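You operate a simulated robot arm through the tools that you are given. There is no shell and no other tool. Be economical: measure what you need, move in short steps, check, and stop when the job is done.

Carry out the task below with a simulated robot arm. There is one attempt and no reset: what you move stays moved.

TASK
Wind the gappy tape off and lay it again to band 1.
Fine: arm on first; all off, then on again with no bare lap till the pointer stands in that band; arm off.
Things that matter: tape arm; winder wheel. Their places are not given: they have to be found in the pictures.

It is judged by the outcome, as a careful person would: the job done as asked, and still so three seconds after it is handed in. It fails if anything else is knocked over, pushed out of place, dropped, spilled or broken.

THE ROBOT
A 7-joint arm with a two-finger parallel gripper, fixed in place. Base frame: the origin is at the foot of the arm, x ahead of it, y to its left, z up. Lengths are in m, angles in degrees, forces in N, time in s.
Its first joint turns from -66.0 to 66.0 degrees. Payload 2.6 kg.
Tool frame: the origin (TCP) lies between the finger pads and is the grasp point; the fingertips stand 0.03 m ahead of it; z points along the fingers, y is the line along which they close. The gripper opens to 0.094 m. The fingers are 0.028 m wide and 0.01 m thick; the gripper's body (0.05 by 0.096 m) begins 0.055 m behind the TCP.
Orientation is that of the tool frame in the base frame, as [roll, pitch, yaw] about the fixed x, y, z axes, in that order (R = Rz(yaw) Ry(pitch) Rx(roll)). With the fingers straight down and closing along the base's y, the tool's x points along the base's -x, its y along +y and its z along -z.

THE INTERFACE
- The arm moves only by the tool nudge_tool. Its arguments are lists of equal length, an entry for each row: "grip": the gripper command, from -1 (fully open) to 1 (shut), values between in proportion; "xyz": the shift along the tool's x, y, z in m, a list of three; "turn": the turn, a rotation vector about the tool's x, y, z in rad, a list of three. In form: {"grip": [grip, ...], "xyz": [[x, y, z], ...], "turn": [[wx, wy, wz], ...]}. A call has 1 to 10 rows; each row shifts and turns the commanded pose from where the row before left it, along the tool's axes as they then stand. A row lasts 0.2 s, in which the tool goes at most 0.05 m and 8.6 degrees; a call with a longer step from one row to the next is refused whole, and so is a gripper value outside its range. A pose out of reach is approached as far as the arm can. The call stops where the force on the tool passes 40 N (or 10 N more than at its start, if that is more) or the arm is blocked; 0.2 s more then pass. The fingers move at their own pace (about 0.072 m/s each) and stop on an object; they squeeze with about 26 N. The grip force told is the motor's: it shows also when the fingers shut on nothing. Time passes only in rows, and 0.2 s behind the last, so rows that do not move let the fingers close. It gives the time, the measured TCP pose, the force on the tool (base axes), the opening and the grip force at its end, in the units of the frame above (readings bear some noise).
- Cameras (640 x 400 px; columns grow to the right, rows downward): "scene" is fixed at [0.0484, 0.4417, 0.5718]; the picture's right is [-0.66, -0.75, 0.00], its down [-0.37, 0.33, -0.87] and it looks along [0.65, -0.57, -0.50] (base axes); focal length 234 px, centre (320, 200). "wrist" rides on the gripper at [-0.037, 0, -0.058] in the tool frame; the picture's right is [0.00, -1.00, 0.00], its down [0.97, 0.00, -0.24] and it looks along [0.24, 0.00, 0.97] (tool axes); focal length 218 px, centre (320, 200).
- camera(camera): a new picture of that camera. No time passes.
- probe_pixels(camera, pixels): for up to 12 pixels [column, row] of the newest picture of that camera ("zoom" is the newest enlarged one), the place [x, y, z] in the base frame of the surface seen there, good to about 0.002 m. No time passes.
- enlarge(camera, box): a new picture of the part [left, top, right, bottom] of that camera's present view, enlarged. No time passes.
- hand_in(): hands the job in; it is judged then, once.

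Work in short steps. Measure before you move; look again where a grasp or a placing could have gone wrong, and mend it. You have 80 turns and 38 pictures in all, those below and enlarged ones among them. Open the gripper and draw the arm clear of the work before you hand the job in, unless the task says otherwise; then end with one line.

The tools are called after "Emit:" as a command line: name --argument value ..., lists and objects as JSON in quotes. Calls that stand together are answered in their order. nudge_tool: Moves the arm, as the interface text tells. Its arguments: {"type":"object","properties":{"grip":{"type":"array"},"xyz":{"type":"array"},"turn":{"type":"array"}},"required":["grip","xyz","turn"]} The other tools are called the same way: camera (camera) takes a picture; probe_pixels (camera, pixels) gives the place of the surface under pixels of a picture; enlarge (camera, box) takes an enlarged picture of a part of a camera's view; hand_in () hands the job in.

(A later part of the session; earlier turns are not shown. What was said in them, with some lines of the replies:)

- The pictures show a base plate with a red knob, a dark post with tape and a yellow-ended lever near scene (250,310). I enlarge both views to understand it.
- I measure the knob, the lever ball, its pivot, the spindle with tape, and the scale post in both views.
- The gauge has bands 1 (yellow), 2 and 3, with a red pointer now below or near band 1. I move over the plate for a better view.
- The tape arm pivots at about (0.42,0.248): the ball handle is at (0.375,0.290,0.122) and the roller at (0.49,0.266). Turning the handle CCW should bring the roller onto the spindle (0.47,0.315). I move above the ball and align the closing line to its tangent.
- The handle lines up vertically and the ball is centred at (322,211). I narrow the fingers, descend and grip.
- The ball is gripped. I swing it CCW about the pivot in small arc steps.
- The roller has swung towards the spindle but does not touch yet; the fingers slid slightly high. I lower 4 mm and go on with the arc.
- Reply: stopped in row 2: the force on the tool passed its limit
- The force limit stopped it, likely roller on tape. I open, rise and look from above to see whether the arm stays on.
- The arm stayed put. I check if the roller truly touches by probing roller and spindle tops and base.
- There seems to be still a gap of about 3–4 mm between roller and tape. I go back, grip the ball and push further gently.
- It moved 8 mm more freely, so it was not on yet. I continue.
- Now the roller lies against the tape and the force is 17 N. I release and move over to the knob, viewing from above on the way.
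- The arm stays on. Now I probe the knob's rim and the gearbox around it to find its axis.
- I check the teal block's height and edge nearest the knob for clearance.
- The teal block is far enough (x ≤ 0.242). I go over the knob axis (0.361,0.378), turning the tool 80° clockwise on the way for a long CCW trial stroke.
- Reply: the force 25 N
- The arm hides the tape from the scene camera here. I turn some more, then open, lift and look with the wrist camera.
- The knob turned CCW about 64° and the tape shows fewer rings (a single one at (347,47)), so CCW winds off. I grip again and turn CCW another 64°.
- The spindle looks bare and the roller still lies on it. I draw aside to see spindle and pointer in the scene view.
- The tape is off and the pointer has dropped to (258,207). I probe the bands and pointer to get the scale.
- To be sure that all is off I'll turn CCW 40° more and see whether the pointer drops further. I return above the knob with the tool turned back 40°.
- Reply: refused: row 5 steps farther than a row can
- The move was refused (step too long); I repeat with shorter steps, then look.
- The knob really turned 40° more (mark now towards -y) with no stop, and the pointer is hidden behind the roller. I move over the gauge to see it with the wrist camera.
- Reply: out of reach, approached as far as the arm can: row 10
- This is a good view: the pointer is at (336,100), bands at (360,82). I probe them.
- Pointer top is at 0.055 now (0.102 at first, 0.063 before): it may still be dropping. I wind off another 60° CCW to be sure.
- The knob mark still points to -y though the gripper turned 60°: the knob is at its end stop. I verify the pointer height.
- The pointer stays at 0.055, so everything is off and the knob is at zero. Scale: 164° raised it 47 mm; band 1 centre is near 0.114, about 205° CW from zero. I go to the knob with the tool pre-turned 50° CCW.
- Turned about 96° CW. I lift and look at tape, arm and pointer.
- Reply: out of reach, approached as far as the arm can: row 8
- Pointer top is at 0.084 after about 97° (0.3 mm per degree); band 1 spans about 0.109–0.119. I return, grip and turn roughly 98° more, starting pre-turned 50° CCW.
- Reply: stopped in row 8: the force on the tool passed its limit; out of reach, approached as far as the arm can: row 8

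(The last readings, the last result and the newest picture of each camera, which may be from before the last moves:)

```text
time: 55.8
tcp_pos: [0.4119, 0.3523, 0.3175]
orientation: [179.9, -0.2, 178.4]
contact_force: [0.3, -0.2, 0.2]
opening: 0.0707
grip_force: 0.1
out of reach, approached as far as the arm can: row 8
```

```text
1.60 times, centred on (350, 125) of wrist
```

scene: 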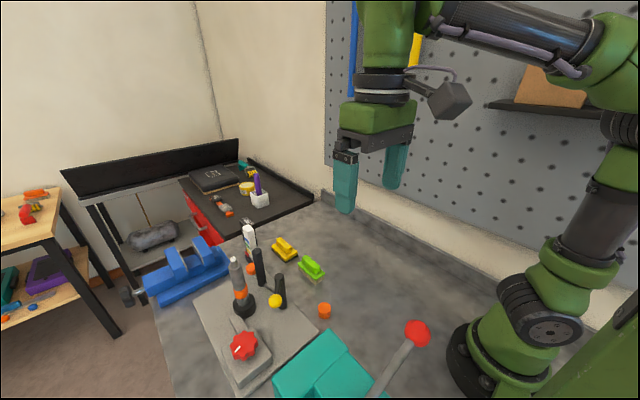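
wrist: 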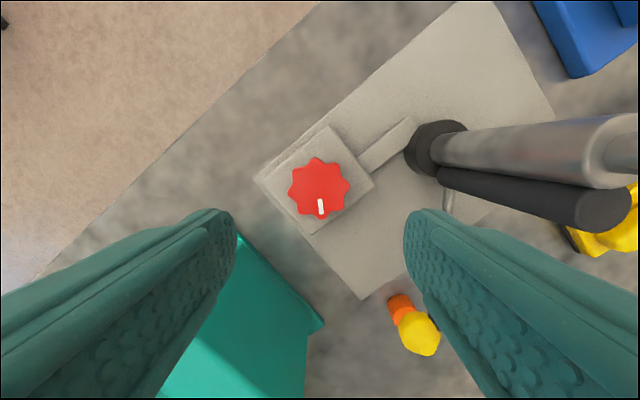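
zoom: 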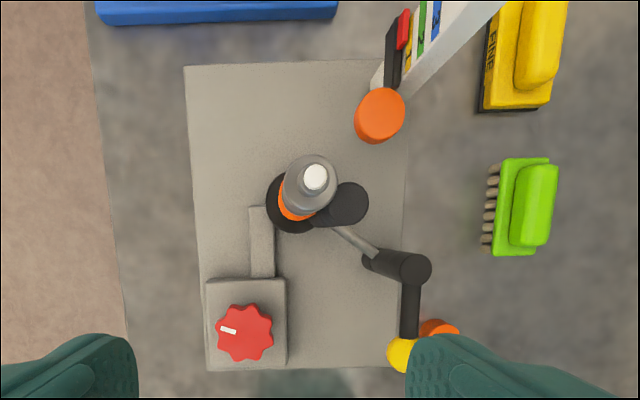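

The last move ended a row early but the gripper opened while lifting; nothing looks disturbed. I probe pointer and mark.

Emit:
probe_pixels --camera "zoom" --pixels '[[404, 20], [403, 35], [393, 45], [410, 40], [409, 52], [222, 327], [234, 332], [421, 30]]'

Emit:
nudge_tool --grip '[-0.5, -0.5, -0.5]' --xyz '[[0.035, -0.03, 0], [0.035, -0.03, 0], [0.035, -0.03, 0]]' --turn '[[0, 0, 0], [0, 0, 0], [0, 0, 0]]'

Emit:
enlarge --camera "scene" --box '[225, 220, 285, 300]'

```text
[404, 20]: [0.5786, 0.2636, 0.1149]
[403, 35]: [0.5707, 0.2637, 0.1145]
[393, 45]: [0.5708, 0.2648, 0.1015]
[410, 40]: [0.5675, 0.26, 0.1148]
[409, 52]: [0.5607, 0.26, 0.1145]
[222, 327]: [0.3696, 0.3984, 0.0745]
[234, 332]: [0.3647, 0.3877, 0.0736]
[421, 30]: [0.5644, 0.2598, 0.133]
```

```text
time: 56.5
tcp_pos: [0.3045, 0.265, 0.3191]
orientation: [179.8, -0.2, 178.4]
contact_force: [0.4, -0.1, -0.5]
opening: 0.0707
grip_force: 0.1
```

```text
5.00 times, centred on (255, 260) of scene
```

zoom: 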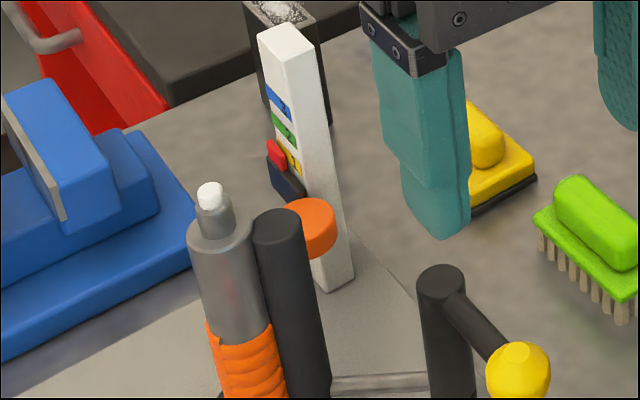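

The tape is laid closed with several laps, and the pointer is at band 1's level. I zoom in to judge the pointer in the band.

Emit:
enlarge --camera "scene" --box '[247, 232, 279, 262]'

```text
13.33 times, centred on (263, 247) of scene
```

zoom: 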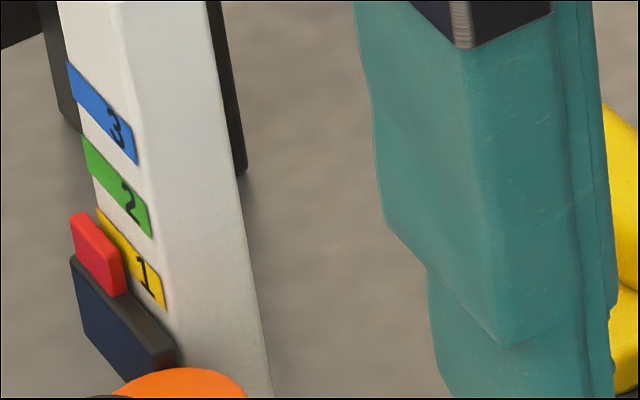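

I probe band edges and pointer corners in this zoom for the vertical match.

Emit:
probe_pixels --camera "zoom" --pixels '[[80, 225], [82, 252], [115, 262], [116, 285], [98, 255], [140, 262], [150, 272], [152, 288], [128, 243], [120, 190], [105, 110], [92, 230]]'

```text
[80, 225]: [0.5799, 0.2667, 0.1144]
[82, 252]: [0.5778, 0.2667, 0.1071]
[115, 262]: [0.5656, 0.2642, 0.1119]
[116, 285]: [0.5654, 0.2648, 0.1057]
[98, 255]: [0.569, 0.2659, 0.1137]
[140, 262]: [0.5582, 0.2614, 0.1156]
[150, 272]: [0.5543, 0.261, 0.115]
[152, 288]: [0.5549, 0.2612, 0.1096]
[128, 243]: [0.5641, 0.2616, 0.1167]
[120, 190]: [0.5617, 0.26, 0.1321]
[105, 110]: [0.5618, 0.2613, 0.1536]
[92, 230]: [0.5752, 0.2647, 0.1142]
```

Red block spans about 0.1045–0.115 (centre 0.110); band 1 about 0.108–0.1165. It's in, but near the lower part; I add about 7° CW for margin.

Emit:
nudge_tool --grip '[-0.5, -0.5, -0.5, -0.5, -0.5, -0.5, -0.5, -0.5]' --xyz '[[-0.0178, 0.0385, 0], [-0.0178, 0.0385, 0], [-0.0178, 0.0385, 0], [0, 0, 0.0475], [0, 0, 0.0475], [0, 0, 0.0475], [0, 0, 0.0475], [0, 0, 0.0475]]' --turn '[[0, 0, 0], [0, 0, 0], [0, 0, 0], [0, 0, 0], [0, 0, 0], [0, 0, 0], [0, 0, 0], [0, 0, 0]]'

Emit:
nudge_tool --grip '[1, 1, 1, 1, 1, 1]' --xyz '[[0, 0, 0], [0, 0, 0], [0, 0, 0], [0, 0, 0], [0, 0, 0], [0, 0, 0]]' --turn '[[0, 0, 0], [0, 0, 0], [0, 0, 0], [0, 0, 0.065], [0, 0, 0.065], [0, 0, 0]]'

Emit:
nudge_tool --grip '[-0.5, -0.5, -0.5]' --xyz '[[0, 0, 0], [0, 0, 0], [0, 0, 0]]' --turn '[[0, 0, 0], [0, 0, 0], [0, 0, 0]]'

Emit:
nudge_tool --grip '[-0.5, -0.5, -0.5, -0.5, -0.5, -0.5, -0.5, -0.5]' --xyz '[[0, 0, -0.045], [0, 0, -0.045], [0, 0, -0.045], [0, 0, -0.045], [0, 0, -0.04], [0.035, -0.03, 0], [0.035, -0.03, 0], [0.01, -0.03, 0]]' --turn '[[0, 0, 0], [0, 0, 0], [0, 0, 0], [0, 0, 0], [0, 0, 0], [0, 0, 0], [0, 0, 0], [0, 0, 0]]'

Emit:
enlarge --camera "scene" --box '[247, 232, 279, 262]'

```text
time: 58.4
tcp_pos: [0.3616, 0.3826, 0.0805]
orientation: [179.8, -0.2, 178.3]
contact_force: [0.6, 0.2, -0.3]
opening: 0.0703
grip_force: 0.0
```

```text
time: 59.8
tcp_pos: [0.3622, 0.3792, 0.0792]
orientation: [-179.9, -0.3, 170.6]
contact_force: [-2.6, -32.9, 6.4]
opening: 0.0537
grip_force: 44.7
```

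```text
time: 60.5
tcp_pos: [0.3623, 0.3825, 0.0796]
orientation: [179.8, -0.3, 171.0]
contact_force: [0.4, -0.1, -0.9]
opening: 0.0707
grip_force: 0.0
```

```text
time: 62.4
tcp_pos: [0.2691, 0.308, 0.2968]
orientation: [179.8, -0.4, 171.0]
contact_force: [-0.4, 0.5, -0.7]
opening: 0.0707
grip_force: 0.1
```

```text
13.33 times, centred on (263, 247) of scene
```

zoom: 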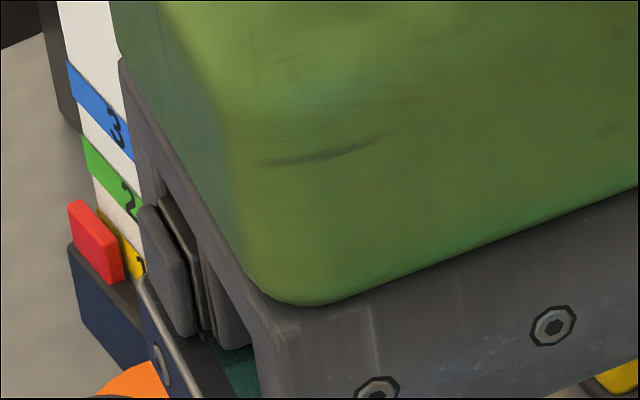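

The pointer rose about 3 mm and now sits centred in band 1. Next arm off: I move above the ball handle at about (0.358,0.252) and check.

Emit:
nudge_tool --grip '[-0.4, -0.4, -0.4, -0.4, -0.4]' --xyz '[[-0.032, -0.0135, 0], [-0.032, -0.0135, 0], [-0.0325, -0.0134, 0], [0, 0, 0.04], [0, 0, 0.04]]' --turn '[[0, 0, 0], [0, 0, 0], [0, 0, 0], [0, 0, -0.1], [0, 0, 0]]'

Emit:
camera --camera "wrist"

```text
time: 63.5
tcp_pos: [0.3568, 0.249, 0.2179]
orientation: [179.8, -0.3, 176.7]
contact_force: [0.8, 0.7, 0.0]
opening: 0.0656
grip_force: 0.0
```

```text
4 pictures are left
```

wrist: 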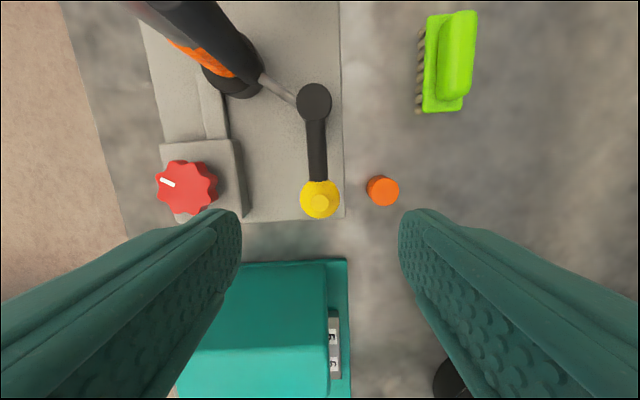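

The ball is centred at (319,200). I descend, grip, and swing the handle back CW about 40°.

Emit:
nudge_tool --grip '[-0.4, -0.4, -0.4, 1, 1, 1]' --xyz '[[0, 0, 0.032], [0, 0, 0.032], [0, 0, 0.032], [0, 0, 0], [0, 0, 0], [0, 0, 0]]' --turn '[[0, 0, 0], [0, 0, 0], [0, 0, 0], [0, 0, 0], [0, 0, 0], [0, 0, 0]]'

Emit:
nudge_tool --grip '[1, 1, 1, 1, 1, 1, 1, 1, 1]' --xyz '[[-0.0002, 0.0053, 0], [-0.0002, 0.0053, 0], [-0.0002, 0.0053, 0], [-0.0002, 0.0053, 0], [-0.0002, 0.0053, 0], [-0.0002, 0.0053, 0], [-0.0002, 0.0053, 0], [-0.0002, 0.0053, 0], [0, 0, 0]]' --turn '[[0, 0, 0.087], [0, 0, 0.087], [0, 0, 0.087], [0, 0, 0.087], [0, 0, 0.087], [0, 0, 0.087], [0, 0, 0.087], [0, 0, 0.087], [0, 0, 0]]'

```text
time: 65.0
tcp_pos: [0.3554, 0.2501, 0.1211]
orientation: [179.8, -0.3, 176.7]
contact_force: [1.4, 4.7, -7.1]
opening: 0.0296
grip_force: 45.2
```

```text
time: 67.0
tcp_pos: [0.3695, 0.2908, 0.1212]
orientation: [-179.7, -0.8, 136.9]
contact_force: [-20.6, 13.4, -15.8]
opening: 0.0295
grip_force: 45.1
```

The handle is back at about its starting angle (yaw 137). I release, lift straight and draw clear, then check the whole.

Emit:
nudge_tool --grip '[-0.3, -0.3, -0.3, -0.3, -0.3, -0.3, -0.3, -0.3, -0.3, -0.3]' --xyz '[[0, 0, 0], [0, 0, 0], [0, 0, 0], [0, 0, -0.04], [0, 0, -0.045], [0, 0, -0.045], [0, 0, -0.045], [0, -0.045, 0], [0, -0.045, 0], [0, -0.045, 0]]' --turn '[[0, 0, 0], [0, 0, 0], [0, 0, 0], [0, 0, 0], [0, 0, 0], [0, 0, 0], [0, 0, 0], [0, 0, 0], [0, 0, 0], [0, 0, 0]]'

Emit:
enlarge --camera "scene" --box '[200, 220, 320, 320]'

```text
time: 69.2
tcp_pos: [0.2779, 0.1891, 0.2987]
orientation: [-179.9, -0.3, 136.9]
contact_force: [-0.4, -0.7, 0.0]
opening: 0.0614
grip_force: 0.0
```

```text
4.00 times, centred on (260, 270) of scene
```

zoom: 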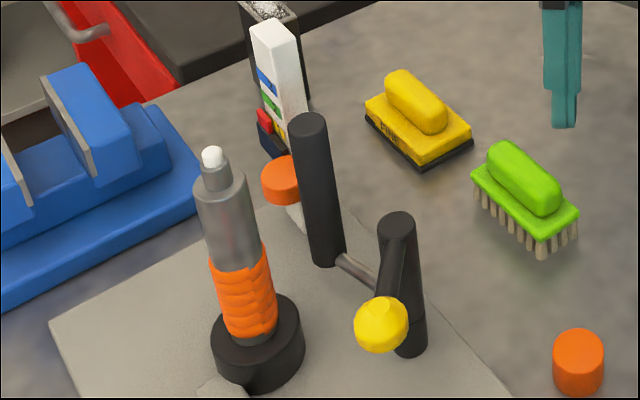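

The arm is off and the tape is even with no gaps. One last zoom on the pointer.

Emit:
enlarge --camera "scene" --box '[247, 232, 279, 262]'

Emit:
probe_pixels --camera "zoom" --pixels '[[78, 214], [82, 248], [100, 240], [112, 272], [145, 272], [150, 275], [152, 290]]'

```text
13.33 times, centred on (263, 247) of scene
```

zoom: 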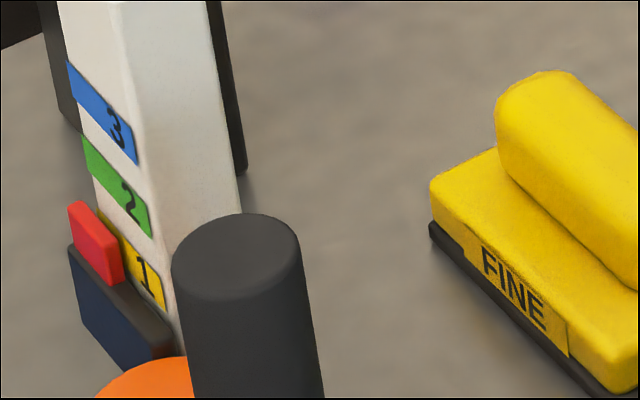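

```text
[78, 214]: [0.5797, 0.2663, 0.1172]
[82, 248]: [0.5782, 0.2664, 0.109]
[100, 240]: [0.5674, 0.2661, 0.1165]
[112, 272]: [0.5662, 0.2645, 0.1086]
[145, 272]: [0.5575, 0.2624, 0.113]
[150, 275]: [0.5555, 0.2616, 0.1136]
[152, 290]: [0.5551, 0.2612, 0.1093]
```

The pointer spans about 0.108–0.118, centred on band 1 (0.108–0.1165). The arm is off and the gripper is open and clear, so I hand in.

Emit:
hand_in

```text
The job is handed in.
```

The gappy tape was wound fully off and laid again with the arm on and no bare lap. The pointer stands in band 1, the tape arm is off, and I have handed the job in.
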